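You operate a simulated robot arm through the tools that you are given. There is no shell and no other tool. Be economical: measure what you need, move in short steps, check, and stop when the job is done.

The job below is to be done with a simulated robot arm. You get a single attempt, and the scene is never put back.

TASK
Push the right bench door shut. Press the zero button three times. Open the top right drawer, put the nut from the inside of the top right drawer on top of the number five disc and shut the drawer again. Shut the weights drawer. Take the gear oil bottle on the top of the steel table and put it away on the top of the small grey shelf. Fetch the yellow cap and set it on top of the brass sleeve on the top of the steel table. Open the deep drawer, put the roller from the wooden table in the inside of the deep drawer and shut the drawer again. Take the metal ring from the long bench and put it on the top of the tool stand. Open the grey drawer, take the silver knurled nut from the long bench and put it in the inside of the grey drawer and shut the drawer again. Put the rotor marked "31" from the rotors shelf on the top of the blue cabinet. Open the top left drawer. The order is free. Set down upright: gear oil bottle, yellow cap, rotor.

It is judged by the outcome, as a careful person would: the job done as asked, and still so three seconds after it is handed in. It fails if anything else is knocked over, pushed out of place, dropped, spilled or broken. A push-on lid holds only when it is set on centred and level and pressed home; a screw cap is set on level and turned clockwise until tight.

THE ROBOT
A 6-joint arm with a two-finger parallel gripper on a trunk, on a base that drives. Base frame: it is fixed to the floor where the robot stands at the start and does not move with it; the origin is under the middle of the robot, x ahead of it, y to its left, z up. Lengths are in mm, angles in rad, forces in N, time in s.
With the tool pointing down near the work surface it reaches from about 320 to 700 mm from the robot's upright axis, wherever it stands. Its first joint turns from -2.897 to 2.897 rad. Places, roughly: brass sleeve (5x5x6 cm) [1900, -2500, 800]; deep drawer [1100, -100, 300]; gear oil bottle [2000, -2500, 750]; grey drawer [-2000, 1500, 700]; inside of the deep drawer [1200, 0, 100]; inside of the grey drawer [-2000, 1600, 700]; knurled nut [-1750, 1750, 750]; metal ring [-2250, 1500, 750]; number five disc [-3000, 750, 1000]; nut (3x3x2 cm) [1700, -900, 700]; right bench door [600, 100, 500]; roller (8x8x3 cm) [-100, 1700, 800]; rotor [-4000, -5250, 1000]; top left drawer [1100, -100, 700]; top of the blue cabinet [-3600, -5800, 1300]; top of the small grey shelf (16x36 cm) [-4780, -4060, 1200]; top of the tool stand [-1600, -700, 800]; top right drawer [1700, -900, 700]; weights drawer [2500, -2100, 800]; yellow cap (4x4x5 cm) [1400, -2800, 800]; zero button [1300, -500, 900]. Payload 4.1 kg.
Tool frame: the origin (TCP) lies between the finger pads and is the grasp point; the fingertips stand 23 mm ahead of it; z points along the fingers, y is the line along which they close. Largest opening 94 mm; finger width 38, thickness 10; the body of the gripper, 54 by 96 mm, starts 39 mm behind the TCP.
Orientation is that of the tool frame in the base frame, as a unit quaternion [x, y, z, w]. With the fingers straight down and closing along the base's y, the tool's x points along the base's -x, its y along +y and its z along -z.

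THE INTERFACE
- The arm moves only by the tool send_rows. Its argument "rows" is text: rows parted by semicolons, each of 7 numbers parted by spaces: the turn, a rotation vector about the base's x, y, z in degrees, then the shift along the base's x, y, z in mm, then the finger opening in mm, from 0 to 94. In form: rx ry rz dx dy dz hand; .... A call has 1 to 20 rows; each row is the pose to reach, as a shift and turn from the pose commanded when the call began. Each row takes 0.2 s and may step no farther than 50 mm and 0.15 rad from the row before; otherwise, or with a gripper value out of range, the whole call is refused. A pose out of reach is approached as far as the arm can. The call stops where the force on the tool passes 40 N (or 10 N more than at its start, if that is more) or the arm is blocked; 0.2 s more then pass. The fingers move at their own pace (about 45 mm/s each) and stop on an object; they squeeze with about 23 N. The grip force told is the motor's: it shows also when the fingers shut on nothing. Time passes only in rows, and 0.2 s behind the last, so rows that repeat a pose let the fingers close. The reply holds the time, the measured pose of the TCP, the force on the tool along the base axes, the opening and the grip force, in the units named above and with some noise, with the torque about the TCP (base axes, N m) and any sound that the robot's microphone picked up, and new pictures: "pictures" is both (left out), scene, wrist or none.
- Cameras (640 x 400 px; columns grow to the right, rows downward): "scene" is now at [21.9, 140.5, 1368.2]; the picture's right is [-0.28, -0.96, 0.00], its down [-0.61, 0.18, -0.77] and it looks along [0.74, -0.22, -0.64] (base axes); focal length 292 px, centre (320, 200). "wrist" rides on the gripper at [86, 16, -74] in the tool frame; the picture's right is [-0.18, 0.98, 0.00], its down [-0.58, -0.11, -0.81] and it looks along [-0.79, -0.15, 0.59] (tool axes); focal length 243 px, centre (320, 200).
- move_column(by): slides the trunk up (or, below 0, down) by that many mm; the arm and the scene camera ride with it, the base frame stays. It gives what a move gives, with no picture.
- steer(legs): drives the robot by 1 to 6 legs, each [ahead, turn to the left] in mm and rad, along the robot's own axes; the way and the turn of a leg run together, so that a leg with both is an arc; at most 1500 mm and 3.142 rad a leg. The arm and the cameras ride along, it lands a little off, and it stops where it bumps. It gives what a move gives, and a new picture of the scene camera.
- aim_head(pan, tilt): turns the head with the scene camera to pan (to the left, within 2.705 rad either way) and tilt (down, from -0.506 to 1.204), counted from straight ahead of the robot. It gives what a move gives, and a new picture of the scene camera.
- pixel_to_xyz(camera, pixels): for up to 12 pixels [column, row] of the newest picture of that camera ("zoom" is the newest enlarged one), the place [x, y, z] in the base frame of the surface seen there, good to about 2 mm. No time passes.
- inspect(camera, box): a new picture of the part [left, top, right, bottom] of that camera's present view, enlarged. No time passes.
- sign_off(): hands the job in; it is judged then, once.

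Go step by step. Measure first, check grasps and placings, and put right what went wrong. The budget is 378 turns and 360 pictures, counting those below and the enlarged ones. Unless the task says otherwise, let go and move clear before handing in.

The tools are called as name(argument=value, ...) on one line, values as JSON. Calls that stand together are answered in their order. send_rows: Moves the arm, as the interface text tells. Its arguments: {"type":"object","properties":{"rows":{"type":"string"},"pictures":{"type":"string","enum":["both","scene","wrist","none"]}},"required":["rows"]} The other tools are called the same way: move_column (by) slides the trunk up or down; steer (legs) drives the base; aim_head (pan, tilt) turns the head that bears the scene camera; pixel_to_xyz (camera, pixels) gives the place of the surface under pixels of a picture; inspect (camera, box) takes an enlarged picture of a part of a camera's view; sign_off () hands the job in.

At the start:

```text
time: 0.0
eef_pos: [428.0, 34.0, 1012.3]
orientation: [0.0, 1.0, 0.001, 0.001]
wrist_force: [0.1, -0.3, 0.1]
ft_torque: [0.01, -0.02, 0.01]
finger_gap: 93.8
finger_force: 0.0
trunk travel left (down, up): [-325.0, 265.0]
robot x, y, heading: [0.6, -1.0, -0.003]
head pan, tilt: [-0.284, 0.689]
```

scene: 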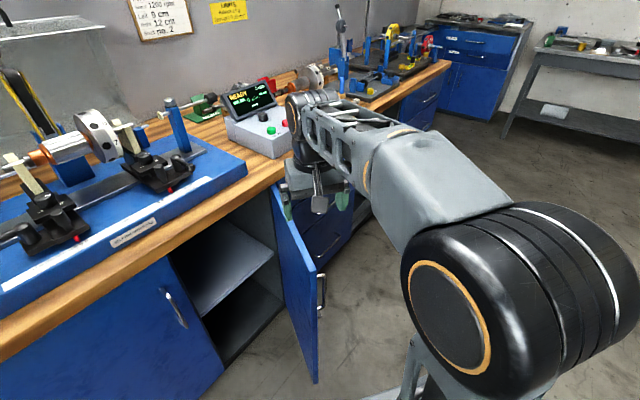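
wrist: 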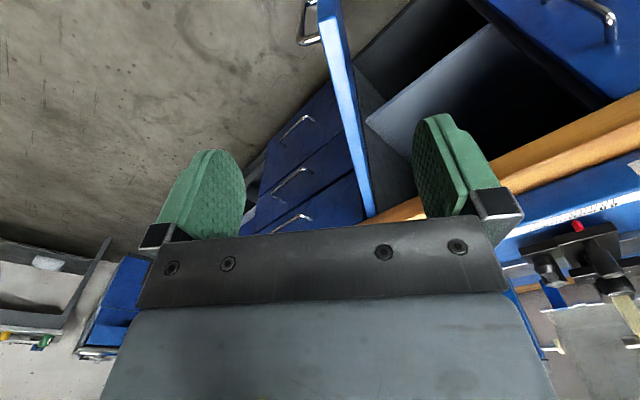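

The scene picture shows the right bench door standing open (pixels about 295,280) ahead of me, with the control box at (260,120). I measure these first.

pixel_to_xyz(camera="scene", pixels=[[275, 190], [317, 382], [318, 275], [322, 290], [170, 262], [272, 180], [283, 127], [270, 131], [263, 117], [225, 360], [240, 330], [180, 310]])

inspect(camera="scene", box=[160, 60, 360, 240])

aim_head(pan=-0.7, tilt=0.5)

```text
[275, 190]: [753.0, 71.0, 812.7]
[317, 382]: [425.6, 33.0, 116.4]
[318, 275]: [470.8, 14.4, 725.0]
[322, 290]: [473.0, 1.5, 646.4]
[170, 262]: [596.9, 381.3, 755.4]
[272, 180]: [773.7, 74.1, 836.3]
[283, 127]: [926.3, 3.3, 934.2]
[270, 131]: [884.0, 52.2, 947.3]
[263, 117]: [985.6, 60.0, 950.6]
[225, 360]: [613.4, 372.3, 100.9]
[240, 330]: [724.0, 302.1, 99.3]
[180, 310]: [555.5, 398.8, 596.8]
```

```text
2.22 times, centred on (260, 150) of scene
```

zoom: 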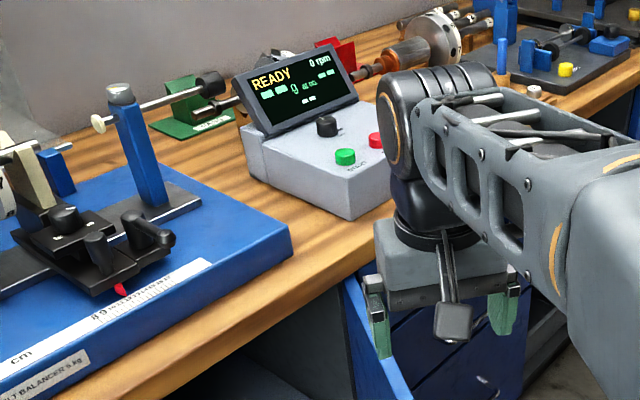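

```text
time: 0.9
eef_pos: [429.2, 33.7, 1012.1]
orientation: [0.0, 1.0, 0.0, -0.001]
wrist_force: [0.7, -0.2, 0.3]
ft_torque: [0.02, -0.03, 0.0]
finger_gap: 93.8
finger_force: 0.1
trunk travel left (down, up): [-325.0, 265.0]
robot x, y, heading: [1.2, 1.0, -0.001]
head pan, tilt: [-0.7, 0.499]
```

scene: 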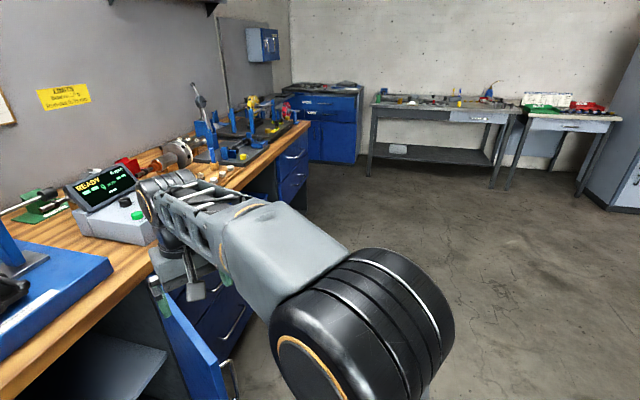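

The bench runs obliquely away to the right; the door hinge is near (755,70). I look around the room to learn the layout.

aim_head(pan=-1.5, tilt=0.4)

aim_head(pan=-2.4, tilt=0.4)

aim_head(pan=2.5, tilt=0.4)

aim_head(pan=1.5, tilt=0.4)

aim_head(pan=0.5, tilt=0.6)

```text
time: 2.0
eef_pos: [428.2, 34.1, 1011.2]
orientation: [0.0, 1.0, 0.0, 0.0]
wrist_force: [-0.2, -0.8, -0.4]
ft_torque: [0.01, 0.02, 0.01]
finger_gap: 93.9
finger_force: 0.0
trunk travel left (down, up): [-325.0, 265.0]
robot x, y, heading: [-0.4, -2.1, -0.002]
head pan, tilt: [-1.499, 0.4]
```

scene: 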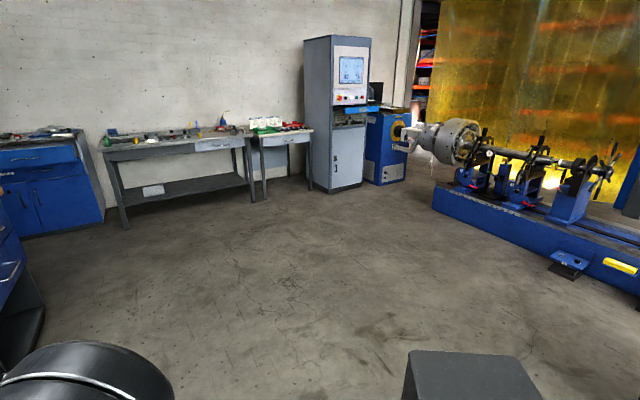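

```text
time: 3.2
eef_pos: [429.7, 34.0, 1011.3]
orientation: [0.0, 1.0, 0.0, 0.0]
wrist_force: [0.7, 0.8, 0.6]
ft_torque: [0.02, 0.0, 0.0]
finger_gap: 94.1
finger_force: 0.0
trunk travel left (down, up): [-325.0, 265.0]
robot x, y, heading: [-1.0, -2.5, 0.004]
head pan, tilt: [-2.4, 0.4]
```

scene: 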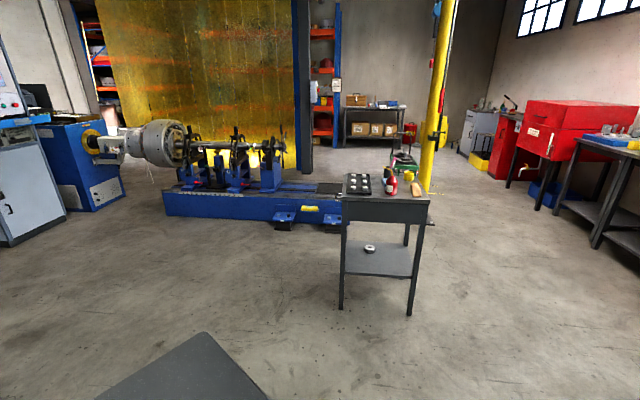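

```text
time: 7.1
eef_pos: [428.7, 35.0, 1012.7]
orientation: [0.0, 1.0, 0.0, 0.0]
wrist_force: [-0.4, -0.3, -0.7]
ft_torque: [-0.02, -0.01, 0.01]
finger_gap: 93.9
finger_force: 0.0
trunk travel left (down, up): [-325.0, 265.0]
robot x, y, heading: [0.1, -0.1, -0.003]
head pan, tilt: [2.499, 0.4]
```

scene: 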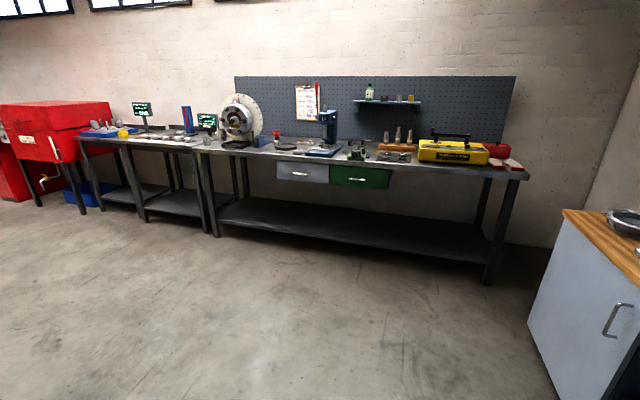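

```text
time: 8.3
eef_pos: [428.3, 34.4, 1011.0]
orientation: [0.0, 1.0, 0.0, 0.0]
wrist_force: [0.2, 0.7, -0.2]
ft_torque: [-0.01, -0.02, 0.0]
finger_gap: 93.8
finger_force: 0.1
trunk travel left (down, up): [-325.0, 265.0]
robot x, y, heading: [2.0, 4.3, -0.005]
head pan, tilt: [1.499, 0.4]
```

scene: 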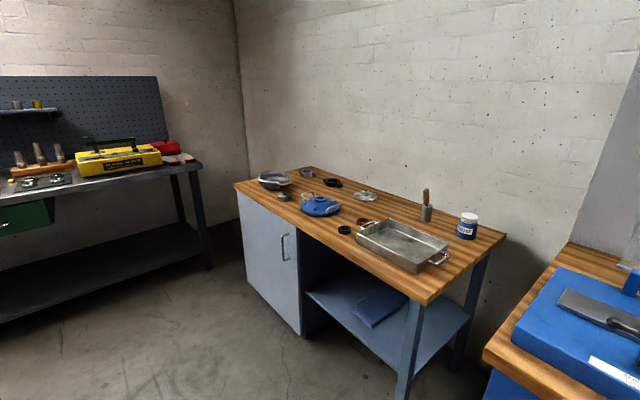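

```text
time: 9.6
eef_pos: [429.9, 35.5, 1011.4]
orientation: [-0.001, 1.0, 0.0, 0.0]
wrist_force: [-0.2, 0.3, 1.1]
ft_torque: [-0.05, 0.01, 0.02]
finger_gap: 94.1
finger_force: 0.0
trunk travel left (down, up): [-325.0, 265.0]
robot x, y, heading: [1.1, -3.2, -0.001]
head pan, tilt: [0.499, 0.6]
```

scene: 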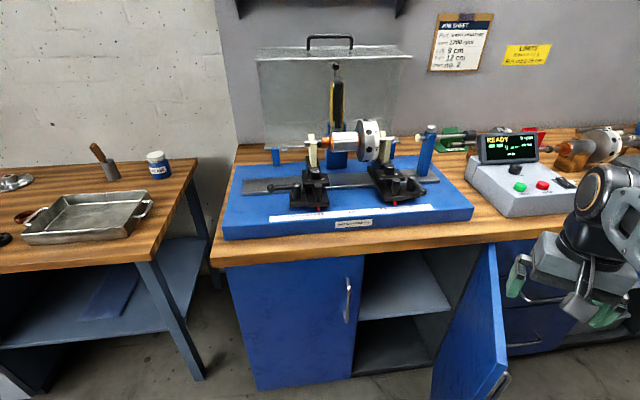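

The bench front edge runs through (225,262) to (470,235). I measure the bench edge, door, and box buttons.

pixel_to_xyz(camera="scene", pixels=[[230, 255], [400, 250], [270, 320], [340, 330], [350, 300], [490, 250], [435, 395], [505, 380], [500, 330], [491, 240], [519, 187], [542, 185]])

inspect(camera="scene", box=[400, 100, 640, 400])

```text
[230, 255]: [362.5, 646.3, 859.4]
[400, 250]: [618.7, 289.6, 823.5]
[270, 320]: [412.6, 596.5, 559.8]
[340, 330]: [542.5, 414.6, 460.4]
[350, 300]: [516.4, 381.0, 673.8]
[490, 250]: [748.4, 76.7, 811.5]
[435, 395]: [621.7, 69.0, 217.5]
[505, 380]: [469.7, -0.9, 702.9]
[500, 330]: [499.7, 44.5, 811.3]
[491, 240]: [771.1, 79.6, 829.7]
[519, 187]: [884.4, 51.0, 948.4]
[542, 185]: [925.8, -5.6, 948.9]
```

```text
1.33 times, centred on (520, 250) of scene
```

zoom: 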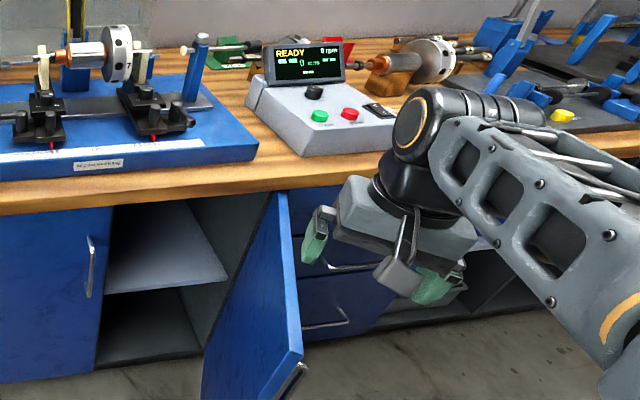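

Door runs from hinge near (775,80) to its free edge near (427,30), opening about 60°; I must push its right-hand face. I move the closed hand right of it with a 36° yaw to align with the bench.

send_rows(rows="0 0 8 20 -20 0 0; 0 0 16 40 -45 0 0; 0 0 24 60 -70 0 0; 0 0 31 80 -95 0 0; 0 0 35.8 95 -115 0 0; 0 0 35.8 95 -115 0 0", pictures="none")

move_column(by=-240)

aim_head(pan=0.0, tilt=0.9)

```text
time: 11.0
eef_pos: [524.8, -81.6, 1011.7]
orientation: [-0.308, 0.951, 0.0, 0.0]
wrist_force: [-0.9, 0.3, -0.3]
ft_torque: [-0.01, 0.0, -0.01]
finger_gap: 0.0
finger_force: 23.3
trunk travel left (down, up): [-325.0, 265.0]
robot x, y, heading: [1.4, 2.6, -0.003]
head pan, tilt: [0.499, 0.6]
```

```text
time: 13.5
eef_pos: [524.2, -80.7, 771.8]
orientation: [-0.308, 0.951, 0.0, 0.0]
wrist_force: [0.9, -0.4, 0.9]
ft_torque: [-0.02, 0.04, 0.02]
finger_gap: 0.0
finger_force: 22.6
trunk travel left (down, up): [-85.0, 505.0]
robot x, y, heading: [-2.2, 2.9, -0.001]
head pan, tilt: [0.499, 0.6]
```

```text
time: 14.4
eef_pos: [523.5, -81.1, 772.3]
orientation: [-0.307, 0.952, 0.0, 0.0]
wrist_force: [0.3, -0.8, -0.1]
ft_torque: [-0.01, -0.04, -0.03]
finger_gap: 0.0
finger_force: 23.0
trunk travel left (down, up): [-85.0, 505.0]
robot x, y, heading: [1.1, -1.6, 0.002]
head pan, tilt: [0.0, 0.901]
```

scene: 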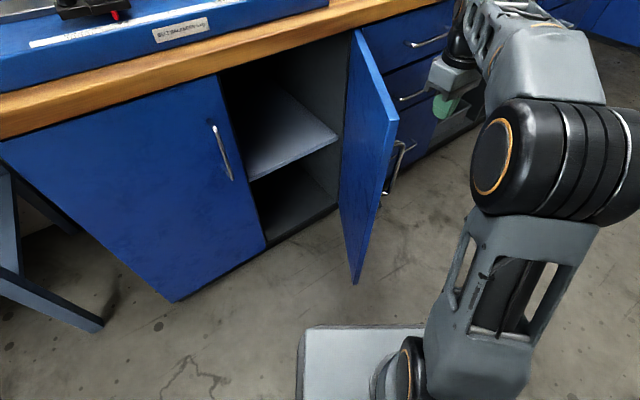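

The hand is now to the right of the open door, above the handle. I check door and handle points.

pixel_to_xyz(camera="scene", pixels=[[401, 143], [387, 190], [395, 120], [355, 280], [357, 32], [380, 90]])

```text
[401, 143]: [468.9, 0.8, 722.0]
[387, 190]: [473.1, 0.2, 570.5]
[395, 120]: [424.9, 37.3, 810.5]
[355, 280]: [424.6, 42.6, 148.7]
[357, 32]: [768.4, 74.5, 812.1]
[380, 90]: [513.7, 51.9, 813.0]
```

The handle spans z 570–722 and stands to y≈0; I push above it. First I tilt the hand 45° toward the bench.

send_rows(rows="4.4 -6.1 0 0 0 0 0; 8.8 -12.2 0 0 0 0 0; 13.2 -18.3 0 0 0 0 0; 17.6 -24.4 0 -10 5 0 0; 22 -30.5 0 -20 10 0 0; 26.3 -36.5 0 -30 20 0 0; 26.3 -36.5 0 -30 20 0 0", pictures="scene")

```text
time: 16.1
eef_pos: [493.8, -62.0, 773.2]
orientation: [-0.284, 0.879, 0.117, 0.365]
wrist_force: [-0.1, 0.0, 0.3]
ft_torque: [-0.01, 0.01, 0.01]
finger_gap: 0.0
finger_force: 23.1
trunk travel left (down, up): [-85.0, 505.0]
robot x, y, heading: [-4.0, -0.6, -0.001]
head pan, tilt: [0.0, 0.901]
```

scene: 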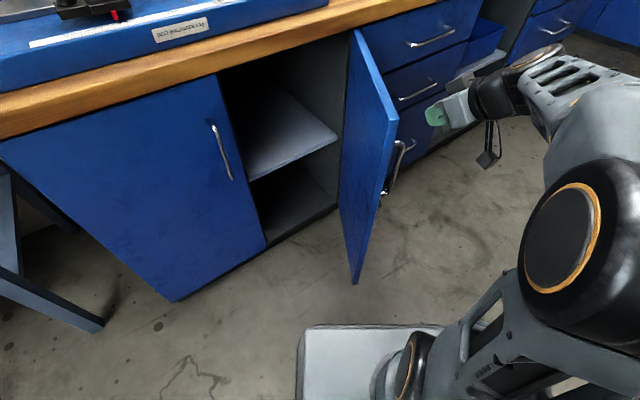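

The hand is tilted toward the bench; now I sweep the door along its arc to shut.

send_rows(rows="0 0 0 -8 40 0 0; 0 0 0 -12 75 0 0; 0 0 0 -15 105 0 0; 0 0 0 -17 135 0 0; 0 0 0 -15 165 0 0; 0 0 0 -9 200 0 0; 0 0 0 0 236 0 0; 0 0 0 17 270 0 0; 0 0 0 39 307 0 0; 0 0 0 61 334 0 0; 0 0 0 75 350 0 0; 0 0 0 88 360 0 0; 0 0 0 93 364 0 0", pictures="scene")

```text
time: 18.9
eef_pos: [587.0, 302.3, 771.6]
orientation: [-0.283, 0.879, 0.117, 0.365]
wrist_force: [0.4, 0.0, -0.4]
ft_torque: [0.0, -0.02, -0.01]
finger_gap: 0.1
finger_force: 23.0
trunk travel left (down, up): [-85.0, 505.0]
robot x, y, heading: [-0.7, -0.7, -0.003]
head pan, tilt: [0.0, 0.901]
```

scene: 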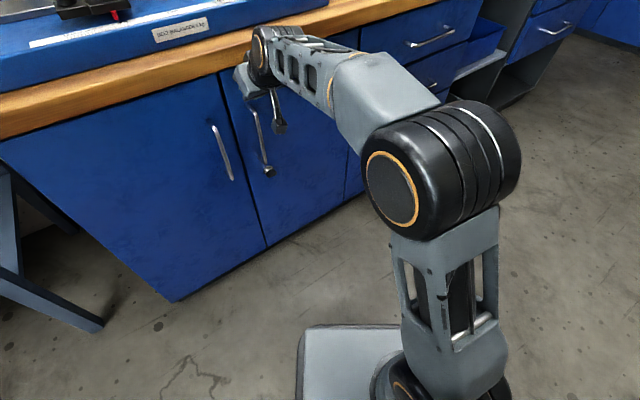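

The door is nearly closed. I press on a little more until contact force shows.

send_rows(rows="0 0 0 4 3 0 0; 0 0 0 8 6 0 0; 0 0 0 12 9 0 0; 0 0 0 16 12 0 0; 0 0 0 20 15 0 0", pictures="none")

pixel_to_xyz(camera="scene", pixels=[[150, 200], [220, 200], [255, 220], [330, 185], [300, 160], [430, 42], [410, 98], [540, 30], [490, 50]])

```text
time: 19.4
eef_pos: [587.2, 304.6, 772.5]
orientation: [-0.285, 0.88, 0.117, 0.36]
wrist_force: [-19.5, -11.9, 5.2]
ft_torque: [0.16, -0.02, 0.06]
finger_gap: 0.2
finger_force: 23.1
trunk travel left (down, up): [-85.0, 505.0]
robot x, y, heading: [-0.6, -1.8, -0.002]
head pan, tilt: [0.0, 0.901]
stopped in row 2: the force on the tool passed its limit at 48 N (the readings are from after the stop); the commanded pose is now the measured one
```

```text
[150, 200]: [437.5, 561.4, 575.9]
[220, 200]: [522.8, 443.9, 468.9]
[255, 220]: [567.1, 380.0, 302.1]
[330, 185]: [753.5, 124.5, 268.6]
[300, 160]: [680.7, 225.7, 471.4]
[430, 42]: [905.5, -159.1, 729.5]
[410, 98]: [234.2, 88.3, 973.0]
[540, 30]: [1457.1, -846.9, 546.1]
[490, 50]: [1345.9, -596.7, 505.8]
```

The door plane reads d≈684, flush with the left door: shut. I back off, untilt the hand and raise it, and check the base extent.

pixel_to_xyz(camera="scene", pixels=[[308, 332], [425, 330], [302, 395]])

send_rows(rows="0 0 0 -40 -29 0 0; 0 0 0 -80 -58 0 0; -4.4 6.1 0 -100 -85 0 0; -8.8 12.2 0 -120 -110 0 0; -13.2 18.3 0 -140 -140 0 0; -17.6 24.4 0 -150 -170 0 0; -22 30.5 0 -160 -200 0 0; -26.3 36.5 0 -160 -235 0 0; -26.3 36.5 0 -160 -270 0 0", pictures="none")

move_column(by=240)

aim_head(pan=-0.4, tilt=0.6)

```text
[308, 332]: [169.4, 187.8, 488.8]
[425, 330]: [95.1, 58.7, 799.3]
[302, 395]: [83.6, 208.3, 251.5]
```

```text
time: 21.4
eef_pos: [431.3, 36.9, 770.0]
orientation: [-0.307, 0.952, -0.002, -0.006]
wrist_force: [0.6, 0.6, -0.5]
ft_torque: [0.03, -0.01, 0.02]
finger_gap: 0.0
finger_force: 22.8
trunk travel left (down, up): [-85.0, 505.0]
robot x, y, heading: [4.7, 1.2, -0.004]
head pan, tilt: [0.0, 0.901]
```

```text
time: 23.9
eef_pos: [430.4, 36.3, 1009.4]
orientation: [-0.307, 0.952, -0.001, -0.005]
wrist_force: [-0.2, 0.2, 0.9]
ft_torque: [0.01, -0.01, 0.01]
finger_gap: 0.0
finger_force: 22.5
trunk travel left (down, up): [-325.0, 265.0]
robot x, y, heading: [2.7, -1.6, -0.0]
head pan, tilt: [0.0, 0.901]
```

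```text
time: 24.7
eef_pos: [431.5, 36.2, 1009.9]
orientation: [-0.307, 0.952, -0.001, -0.005]
wrist_force: [-0.6, 0.1, -0.4]
ft_torque: [-0.01, 0.02, 0.01]
finger_gap: 0.1
finger_force: 22.8
trunk travel left (down, up): [-325.0, 265.0]
robot x, y, heading: [-5.6, 2.9, -0.003]
head pan, tilt: [-0.4, 0.6]
```

scene: 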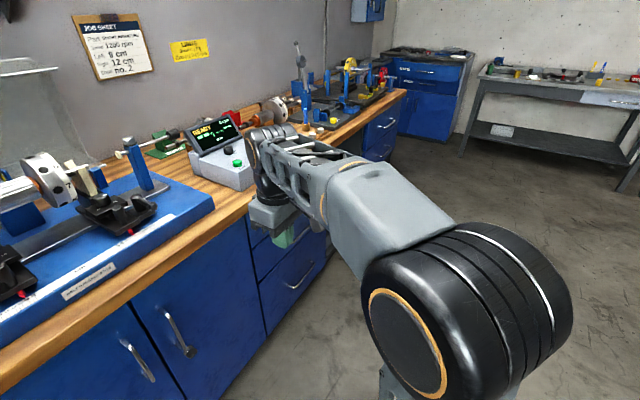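

The door looks flush. I drive along the bench to about s=1100 and face it.

steer(legs=[[0, -0.945], [1100, 0], [0, 1.57]])

aim_head(pan=0.0, tilt=0.6)

```text
time: 36.7
eef_pos: [981.8, -616.4, 1009.9]
orientation: [-0.59, 0.807, -0.003, -0.004]
wrist_force: [-0.1, -0.7, 0.5]
ft_torque: [0.02, 0.02, 0.01]
finger_gap: 0.0
finger_force: 23.1
trunk travel left (down, up): [-325.0, 265.0]
robot x, y, heading: [652.0, -899.4, 0.632]
head pan, tilt: [-0.4, 0.6]
```

scene: 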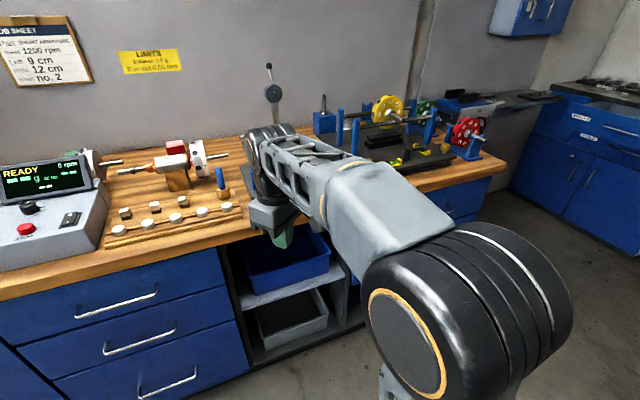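

```text
time: 37.5
eef_pos: [981.0, -616.6, 1009.8]
orientation: [-0.589, 0.808, -0.003, -0.004]
wrist_force: [-0.7, -0.4, -0.5]
ft_torque: [0.01, 0.0, 0.0]
finger_gap: 0.1
finger_force: 23.1
trunk travel left (down, up): [-325.0, 265.0]
robot x, y, heading: [654.0, -900.3, 0.635]
head pan, tilt: [0.0, 0.6]
```

scene: 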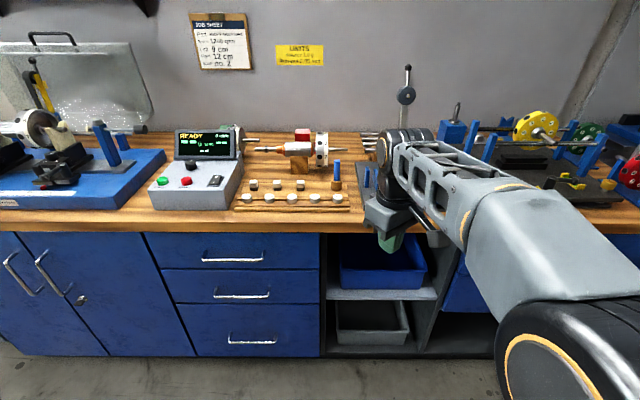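

The arm hides the spot straight ahead where the zero button should be; I swing the hand to the left for a view and take pictures.

send_rows(rows="0 0 0 -20 45 0 0; 0 0 0 -40 90 0 0; 0 0 0 -60 135 0 0; 0 0 0 -85 175 0 0; 0 0 0 -110 215 0 0; 0 0 0 -140 250 0 0")

```text
time: 38.9
eef_pos: [839.3, -366.5, 1010.3]
orientation: [-0.589, 0.808, -0.003, -0.004]
wrist_force: [0.6, -0.6, 1.0]
ft_torque: [0.01, 0.01, -0.01]
finger_gap: 0.1
finger_force: 23.2
trunk travel left (down, up): [-325.0, 265.0]
robot x, y, heading: [654.0, -901.5, 0.632]
head pan, tilt: [0.0, 0.6]
```

scene: 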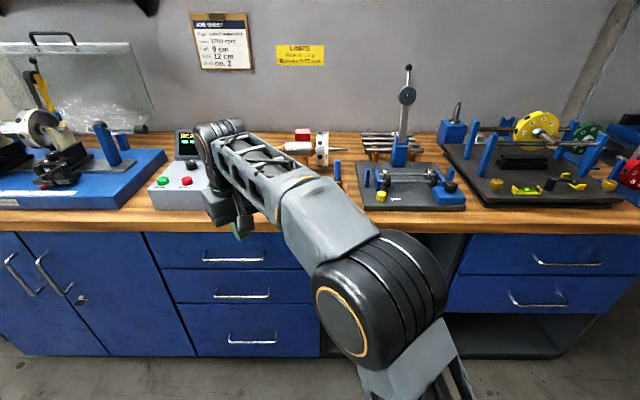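
wrist: 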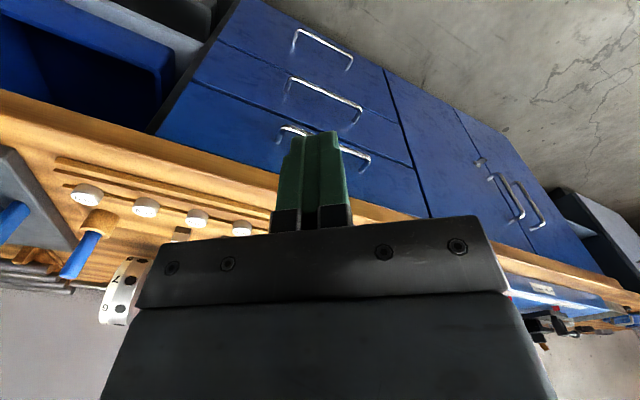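

The device at (415,185) has a yellow spot at (380,196). I look at it closer.

inspect(camera="scene", box=[340, 60, 500, 220])

inspect(camera="scene", box=[440, 100, 640, 320])

pixel_to_xyz(camera="scene", pixels=[[380, 196], [380, 200], [452, 187], [440, 200], [406, 97], [538, 262], [570, 262], [600, 265], [510, 302], [400, 235], [500, 250], [160, 205]])

```text
2.50 times, centred on (420, 140) of scene
```

zoom: 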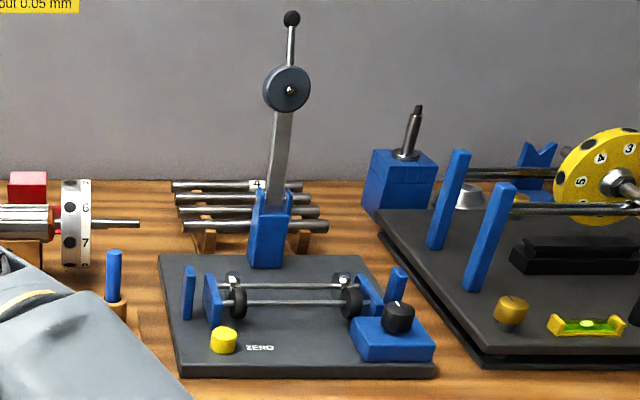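

```text
1.82 times, centred on (540, 210) of scene
```

zoom: 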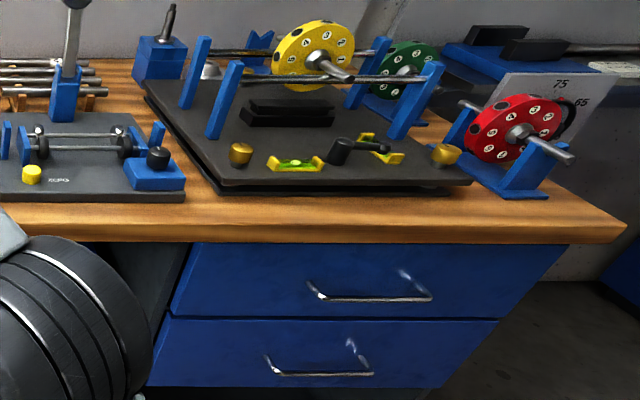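

```text
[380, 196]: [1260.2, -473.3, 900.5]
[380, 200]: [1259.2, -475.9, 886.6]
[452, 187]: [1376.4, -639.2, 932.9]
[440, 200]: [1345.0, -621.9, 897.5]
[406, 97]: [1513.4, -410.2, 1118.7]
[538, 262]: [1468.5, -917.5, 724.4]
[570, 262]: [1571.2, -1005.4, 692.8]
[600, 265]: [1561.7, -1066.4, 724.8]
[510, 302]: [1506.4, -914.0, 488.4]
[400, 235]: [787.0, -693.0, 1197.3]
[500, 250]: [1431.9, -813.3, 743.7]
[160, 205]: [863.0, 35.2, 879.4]
```

The yellow button at (381,192) carries the ZERO mark, at about (1262,-474,903). I bring the hand back in front and drive 170 mm nearer.

pixel_to_xyz(camera="scene", pixels=[[381, 192], [381, 194], [378, 193], [384, 193], [338, 170], [372, 175]])

send_rows(rows="0 0 0 25 -40 0 0; 0 0 0 50 -80 0 0; 0 0 0 75 -120 0 0; 0 0 0 100 -160 0 0; 0 0 0 125 -205 0 0; 0 0 0 150 -250 0 0", pictures="none")

steer(legs=[[170, 0]])

```text
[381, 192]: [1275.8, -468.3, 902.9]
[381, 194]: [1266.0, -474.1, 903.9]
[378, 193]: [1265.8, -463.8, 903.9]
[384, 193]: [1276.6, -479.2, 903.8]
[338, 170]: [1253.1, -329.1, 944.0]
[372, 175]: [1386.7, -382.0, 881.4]
```

```text
refused: row 5 steps farther than a row can; nothing moved
```

```text
time: 40.4
eef_pos: [975.7, -266.3, 1011.5]
orientation: [-0.59, 0.808, -0.004, -0.005]
wrist_force: [-0.8, 0.2, 0.3]
ft_torque: [0.02, -0.03, 0.0]
finger_gap: 0.1
finger_force: 22.1
trunk travel left (down, up): [-325.0, 265.0]
robot x, y, heading: [786.8, -802.3, 0.638]
head pan, tilt: [0.0, 0.6]
```

scene: 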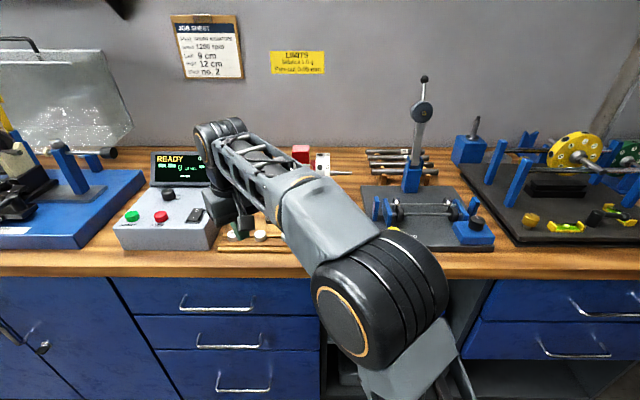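

The button centre is about (1271,-471), top z 904. I bring the hand round in front at height, aligning yaw with the bench.

send_rows(rows="0 0 -8 0 -45 0 0; 0 0 -16 10 -90 0 0; 0 0 -24 30 -130 0 0; 0 0 -32 60 -165 0 0; 0 0 -36 90 -195 0 0; 0 0 -36 125 -215 0 0; 0 0 -36 165 -225 0 0; 0 0 -36 205 -225 0 0; 0 0 -36 245 -220 0 0; 0 0 -36 270 -212 0 0; 0 0 -36 270 -212 0 0")

```text
time: 42.8
eef_pos: [1246.2, -477.2, 1011.5]
orientation: [-0.31, 0.951, -0.001, -0.005]
wrist_force: [0.2, -0.4, -0.5]
ft_torque: [-0.03, 0.02, -0.02]
finger_gap: 0.1
finger_force: 22.7
trunk travel left (down, up): [-325.0, 265.0]
robot x, y, heading: [790.7, -805.1, 0.631]
head pan, tilt: [0.0, 0.6]
```

scene: 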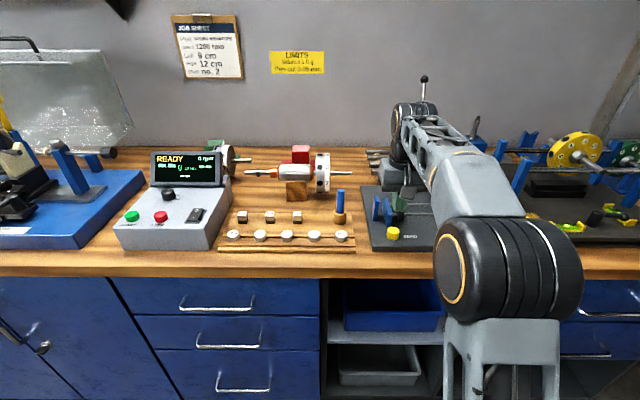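
wrist: 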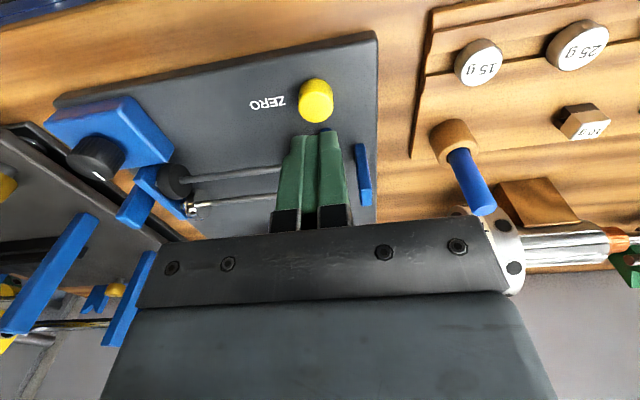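

The button shows at wrist (316,92) and scene (393,231). I measure it again from here.

pixel_to_xyz(camera="wrist", pixels=[[316, 92], [316, 85], [306, 90], [326, 90], [316, 110], [362, 170], [280, 200]])

pixel_to_xyz(camera="scene", pixels=[[393, 229], [377, 200], [388, 200]])

```text
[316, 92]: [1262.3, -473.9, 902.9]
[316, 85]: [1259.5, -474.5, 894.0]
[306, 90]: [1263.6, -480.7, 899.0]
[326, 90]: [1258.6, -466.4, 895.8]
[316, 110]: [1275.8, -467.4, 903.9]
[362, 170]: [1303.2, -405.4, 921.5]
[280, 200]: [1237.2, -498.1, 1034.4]
```

```text
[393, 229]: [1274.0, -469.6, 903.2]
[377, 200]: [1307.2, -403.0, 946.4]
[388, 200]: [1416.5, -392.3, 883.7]
```

Button centre ≈ (1269,-471), top 904. I lower the tips to just above it, then press slowly.

send_rows(rows="0 0 0 23 6 0 0; 0 0 0 23 6 -35 0; 0 0 0 23 6 -65 0; 0 0 0 23 6 -79 0; 0 0 0 23 6 -82 0; 0 0 0 23 6 -84 0; 0 0 0 23 6 -86 0; 0 0 0 23 6 -88 0; 0 0 0 23 6 -90 0", pictures="wrist")

```text
time: 44.8
eef_pos: [1268.5, -473.1, 921.8]
orientation: [-0.311, 0.951, -0.001, -0.004]
wrist_force: [-1.3, -1.5, 6.1]
ft_torque: [0.02, -0.03, -0.05]
finger_gap: 0.0
finger_force: 23.4
trunk travel left (down, up): [-325.0, 265.0]
robot x, y, heading: [794.6, -797.3, 0.631]
head pan, tilt: [0.0, 0.6]
heard: click
```

wrist: 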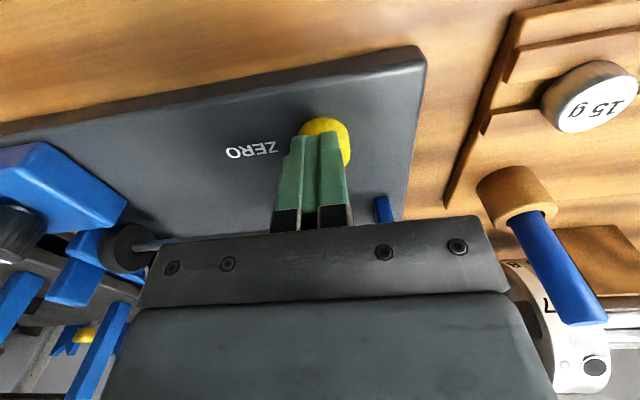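

A click: one press. I release and press a second time.

send_rows(rows="0 0 0 0 0 8 0; 0 0 0 0 0 14 0; 0 0 0 0 0 14 0; 0 0 0 0 0 8 0; 0 0 0 0 0 4 0; 0 0 0 0 0 2 0; 0 0 0 0 0 0 0; 0 0 0 0 0 0 0", pictures="none")

```text
time: 46.6
eef_pos: [1268.9, -473.2, 921.2]
orientation: [-0.31, 0.951, -0.002, -0.004]
wrist_force: [1.9, -0.9, 4.2]
ft_torque: [0.03, -0.03, 0.0]
finger_gap: 0.0
finger_force: 22.7
trunk travel left (down, up): [-325.0, 265.0]
robot x, y, heading: [794.8, -801.4, 0.634]
head pan, tilt: [0.0, 0.6]
heard: click
```

send_rows(rows="0 0 0 0 0 8 0; 0 0 0 0 0 14 0; 0 0 0 0 0 14 0; 0 0 0 0 0 8 0; 0 0 0 0 0 4 0; 0 0 0 0 0 2 0; 0 0 0 0 0 0 0; 0 0 0 0 0 0 0", pictures="none")

```text
time: 48.4
eef_pos: [1268.6, -472.2, 921.5]
orientation: [-0.31, 0.951, -0.001, -0.004]
wrist_force: [1.6, 1.7, 7.0]
ft_torque: [0.07, -0.06, 0.01]
finger_gap: 0.2
finger_force: 23.0
trunk travel left (down, up): [-325.0, 265.0]
robot x, y, heading: [789.8, -801.7, 0.633]
head pan, tilt: [0.0, 0.6]
heard: click
```

Third click heard; the zero button is done. I raise the hand, retract, and yaw it 90° for the horizontal drawer handle, then drive to the top right drawer.

send_rows(rows="0 0 0 0 0 45 0; 0 0 0 0 0 90 0; 0 0 8 -30 -20 90 30; 0 0 16 -60 -42 90 60; 0 0 24 -90 -63 90 60; 0 0 32 -120 -85 90 60; 0 0 40 -140 -100 90 60; 0 0 48 -140 -100 90 60; 0 0 56 -140 -100 90 60; 0 0 64 -140 -100 90 60; 0 0 72 -140 -100 90 60; 0 0 80 -140 -100 90 60; 0 0 88 -140 -100 90 60; 0 0 90 -140 -100 90 60", pictures="none")

steer(legs=[[-150, 0], [0, -1.575], [620, 0], [0, 1.57]])

```text
time: 51.4
eef_pos: [1130.0, -572.9, 1011.0]
orientation: [0.892, -0.451, 0.004, 0.002]
wrist_force: [-0.7, -0.5, 0.5]
ft_torque: [0.04, 0.02, 0.05]
finger_gap: 60.0
finger_force: 0.0
trunk travel left (down, up): [-325.0, 265.0]
robot x, y, heading: [794.1, -802.2, 0.633]
head pan, tilt: [0.0, 0.6]
```

```text
time: 63.5
eef_pos: [1381.9, -1167.2, 1010.6]
orientation: [0.892, -0.451, 0.005, 0.003]
wrist_force: [0.7, -0.4, -0.6]
ft_torque: [0.02, 0.04, 0.0]
finger_gap: 59.8
finger_force: 0.0
trunk travel left (down, up): [-325.0, 265.0]
robot x, y, heading: [1043.2, -1400.0, 0.637]
head pan, tilt: [0.0, 0.6]
```

scene: 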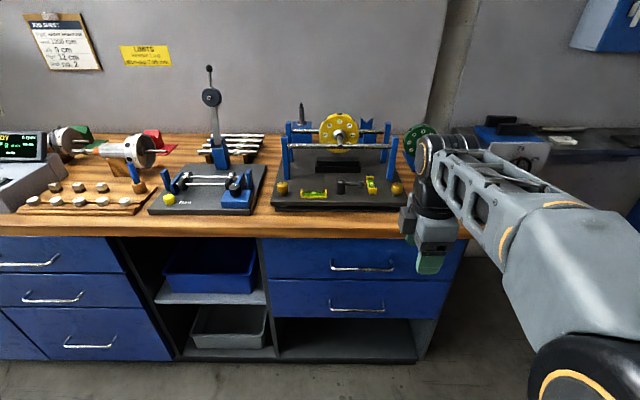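

The top right drawer handle shows at (335–390,267). I measure it, its face and the counter.

pixel_to_xyz(camera="scene", pixels=[[333, 267], [362, 269], [391, 268], [362, 255], [362, 276], [320, 250], [362, 230], [400, 290], [362, 282], [332, 262]])

inspect(camera="scene", box=[260, 210, 480, 340])

```text
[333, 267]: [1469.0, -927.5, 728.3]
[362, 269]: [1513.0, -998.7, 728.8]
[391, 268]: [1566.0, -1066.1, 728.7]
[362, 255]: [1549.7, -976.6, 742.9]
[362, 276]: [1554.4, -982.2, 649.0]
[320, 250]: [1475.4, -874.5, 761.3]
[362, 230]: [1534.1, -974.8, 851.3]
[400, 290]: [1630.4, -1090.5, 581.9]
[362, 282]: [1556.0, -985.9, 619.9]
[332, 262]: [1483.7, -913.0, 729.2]
```

```text
2.91 times, centred on (370, 275) of scene
```

zoom: 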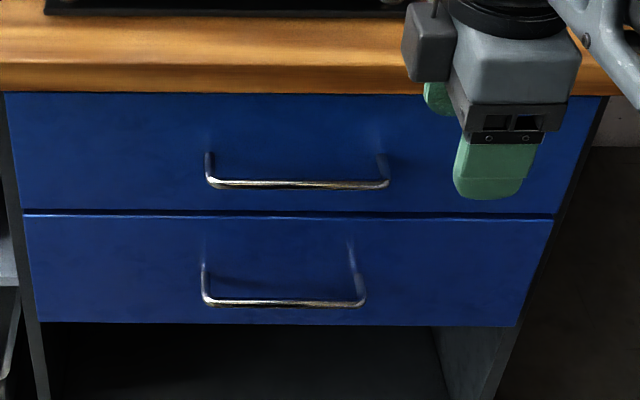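

The bar centre is near (1516,-996,728), drawer face d≈685. I lower the trunk, then tilt the hand 65° toward the drawer at stand-off.

move_column(by=-240)

send_rows(rows="4.7 -6.5 0 0 0 0 40; 9.4 -13 0 0 0 0 40; 14.1 -19.5 0 0 0 0 40; 18.8 -26 0 0 0 0 40; 23.5 -32.5 0 0 0 0 40; 28.2 -39 0 10 30 -10 40; 33 -45.7 0 20 60 -20 40; 38 -52.7 0 30 90 -30 40; 38 -52.7 0 40 110 -42 40")

```text
time: 66.0
eef_pos: [1381.2, -1166.3, 771.0]
orientation: [0.892, -0.451, 0.004, 0.002]
wrist_force: [-0.1, 0.0, 0.6]
ft_torque: [0.02, -0.02, -0.04]
finger_gap: 60.2
finger_force: 0.1
trunk travel left (down, up): [-85.0, 505.0]
robot x, y, heading: [1045.4, -1397.0, 0.638]
head pan, tilt: [0.0, 0.6]
```

```text
time: 68.0
eef_pos: [1423.3, -1063.0, 723.2]
orientation: [0.732, -0.434, 0.23, -0.473]
wrist_force: [0.0, 2.1, 1.6]
ft_torque: [-0.18, 0.03, -0.01]
finger_gap: 40.0
finger_force: 0.0
out of reach, approached as far as the arm can: row 8
trunk travel left (down, up): [-85.0, 505.0]
robot x, y, heading: [1044.4, -1395.5, 0.638]
head pan, tilt: [0.0, 0.6]
```

scene: 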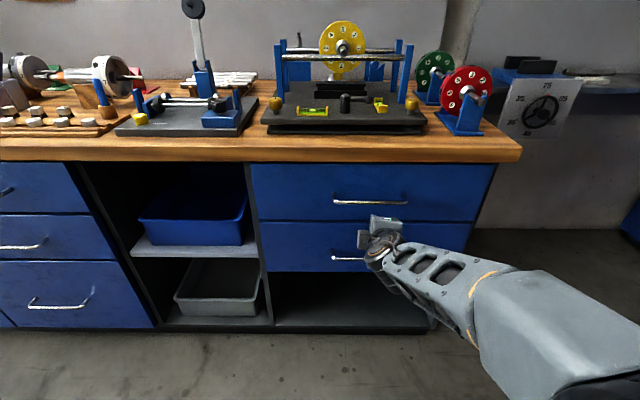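
wrist: 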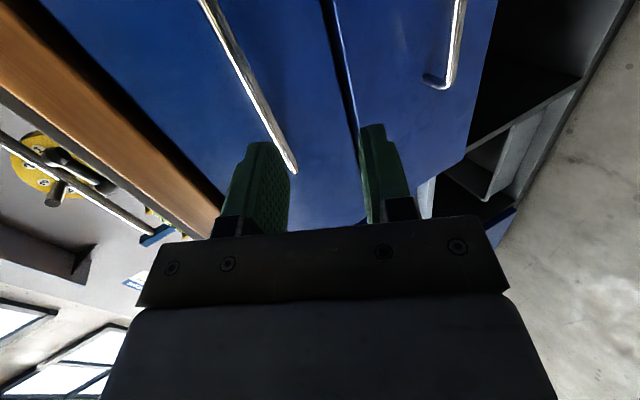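

The hand is at 26° below level, straddling the bar line (fingers at wrist (260,180) and (385,175)). I advance to the bar.

send_rows(rows="0 0 0 30 22 3 40; 0 0 0 60 44 6 40; 0 0 0 78 57 6 40; 0 0 0 88 64 6 40", pictures="wrist")

```text
time: 69.0
eef_pos: [1509.1, -993.4, 734.2]
orientation: [0.752, -0.383, 0.251, -0.474]
wrist_force: [0.3, 0.3, -0.6]
ft_torque: [-0.01, -0.04, 0.01]
finger_gap: 40.3
finger_force: 0.0
trunk travel left (down, up): [-85.0, 505.0]
robot x, y, heading: [1042.6, -1398.1, 0.639]
head pan, tilt: [0.0, 0.6]
```

wrist: 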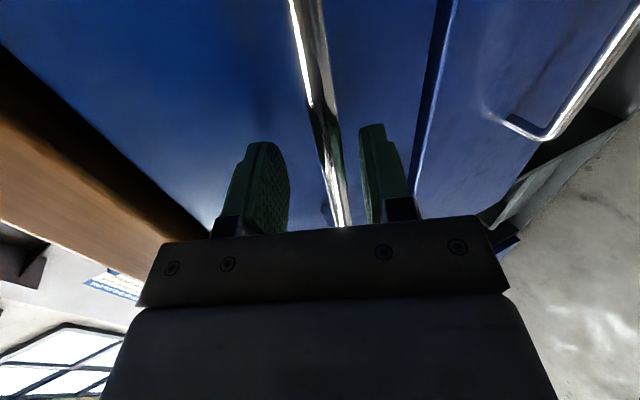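

The bar lies between the fingers. I lower 5 mm and close.

send_rows(rows="0 0 0 1 1 -5 40; 0 0 0 1 1 -5 5; 0 0 0 1 1 -5 5; 0 0 0 1 1 -5 5; 0 0 0 1 1 -5 5", pictures="none")

```text
time: 70.2
eef_pos: [1510.0, -992.5, 726.0]
orientation: [0.753, -0.385, 0.249, -0.473]
wrist_force: [-11.8, -9.6, -16.0]
ft_torque: [1.05, 0.91, -0.72]
finger_gap: 11.6
finger_force: 44.7
trunk travel left (down, up): [-85.0, 505.0]
robot x, y, heading: [1043.3, -1400.2, 0.637]
head pan, tilt: [0.0, 0.6]
```

The bar is gripped (11.6 mm). I pull the drawer by driving back.

steer(legs=[[-250, 0]])

```text
time: 72.1
eef_pos: [1309.0, -1139.9, 726.4]
orientation: [0.754, -0.382, 0.25, -0.472]
wrist_force: [-19.2, 24.3, -22.5]
ft_torque: [1.34, 1.1, -0.41]
finger_gap: 12.1
finger_force: 45.0
trunk travel left (down, up): [-85.0, 505.0]
robot x, y, heading: [841.8, -1543.2, 0.634]
head pan, tilt: [0.0, 0.6]
```

scene: 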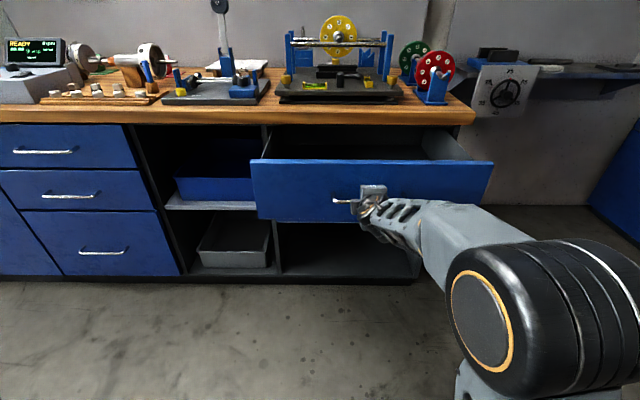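

The drawer is open about 250 mm. I release, back off while untilting, raise, and look in.

send_rows(rows="0 0 0 0 0 0 40; 0 0 0 0 0 0 40; 0 0 0 -24 -17 3 40; -4.7 6.5 0 -48 -34 6 40; -9.4 13 0 -72 -51 20 40; -14.1 19.5 0 -80 -58 40 40; -18.8 26 0 -80 -58 60 40; -23.5 32.5 0 -80 -58 80 40; -28.2 39 0 -80 -58 100 40; -33 45.7 0 -70 -50 120 40; -37 51.5 0 -60 -43 140 40", pictures="none")

move_column(by=150)

aim_head(pan=0.1, tilt=0.7)

```text
time: 74.5
eef_pos: [1247.7, -1184.0, 867.6]
orientation: [0.892, -0.452, 0.007, -0.008]
wrist_force: [-1.6, -0.2, 0.4]
ft_torque: [0.0, -0.02, -0.02]
finger_gap: 40.0
finger_force: 0.2
out of reach, approached as far as the arm can: row 4
trunk travel left (down, up): [-85.0, 505.0]
robot x, y, heading: [841.2, -1545.8, 0.638]
head pan, tilt: [0.0, 0.6]
```

```text
time: 76.2
eef_pos: [1247.2, -1184.2, 1018.1]
orientation: [0.892, -0.452, 0.006, -0.008]
wrist_force: [-0.3, 0.8, 0.4]
ft_torque: [-0.05, -0.01, -0.01]
finger_gap: 40.0
finger_force: 0.0
trunk travel left (down, up): [-235.0, 355.0]
robot x, y, heading: [840.8, -1539.2, 0.639]
head pan, tilt: [0.0, 0.6]
```

```text
time: 76.9
eef_pos: [1247.5, -1184.8, 1018.9]
orientation: [0.892, -0.451, 0.007, -0.009]
wrist_force: [-0.2, -0.3, -0.1]
ft_torque: [-0.01, -0.01, 0.0]
finger_gap: 39.9
finger_force: 0.1
trunk travel left (down, up): [-235.0, 355.0]
robot x, y, heading: [841.6, -1548.3, 0.637]
head pan, tilt: [0.099, 0.7]
```

scene: 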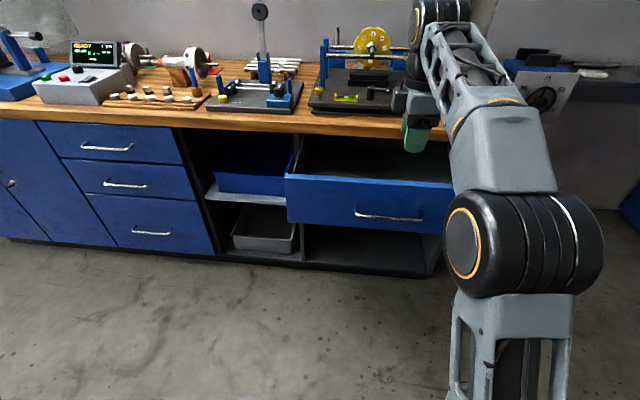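

I drive 150 mm forward and raise the trunk to see into the drawer.

move_column(by=200)

steer(legs=[[150, 0]])

inspect(camera="wrist", box=[0, 0, 640, 400])

```text
time: 79.1
eef_pos: [1246.5, -1184.6, 1219.0]
orientation: [0.892, -0.452, 0.007, -0.007]
wrist_force: [0.1, 0.1, 0.0]
ft_torque: [-0.02, -0.02, 0.02]
finger_gap: 39.9
finger_force: 0.0
trunk travel left (down, up): [-435.0, 155.0]
robot x, y, heading: [845.1, -1545.7, 0.641]
head pan, tilt: [0.099, 0.7]
```

```text
time: 80.4
eef_pos: [1370.6, -1095.1, 1218.7]
orientation: [0.891, -0.453, 0.007, -0.009]
wrist_force: [0.1, 0.2, -0.4]
ft_torque: [-0.01, 0.02, -0.01]
finger_gap: 40.2
finger_force: 0.0
trunk travel left (down, up): [-435.0, 155.0]
robot x, y, heading: [967.1, -1456.6, 0.63]
head pan, tilt: [0.099, 0.7]
```

scene: 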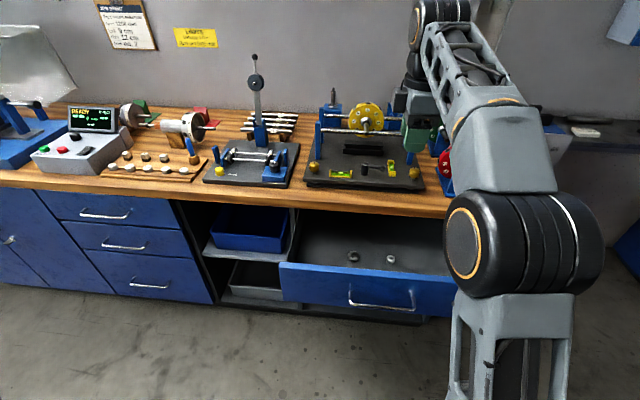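

```text
1.00 times, centred on (320, 200) of wrist (not enlarged: the box is as wide or as high as the picture)
```

zoom: 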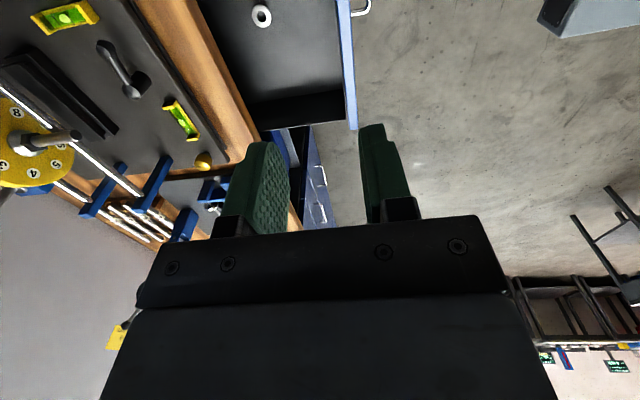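

Two things lie in the drawer, at (353,256) and (391,259). I inspect them.

inspect(camera="scene", box=[310, 220, 430, 295])

pixel_to_xyz(camera="scene", pixels=[[353, 254], [353, 261], [391, 257], [391, 262], [370, 268], [340, 240], [300, 250], [380, 280]])

```text
5.33 times, centred on (370, 258) of scene
```

zoom: 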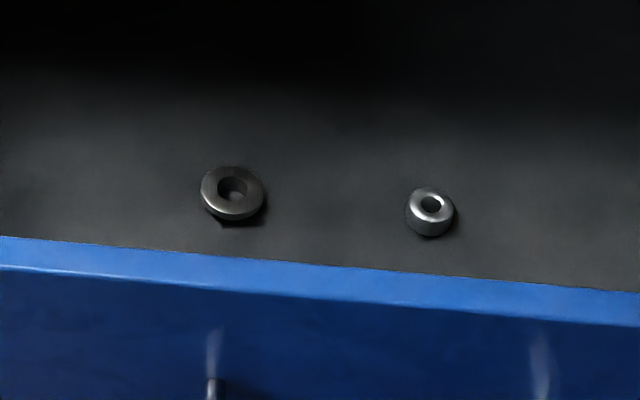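

```text
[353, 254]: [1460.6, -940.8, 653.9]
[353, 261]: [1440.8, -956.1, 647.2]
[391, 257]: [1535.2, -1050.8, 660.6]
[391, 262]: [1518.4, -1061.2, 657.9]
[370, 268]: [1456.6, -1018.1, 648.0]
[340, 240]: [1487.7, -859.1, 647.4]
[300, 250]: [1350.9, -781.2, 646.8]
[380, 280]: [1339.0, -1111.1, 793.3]
```

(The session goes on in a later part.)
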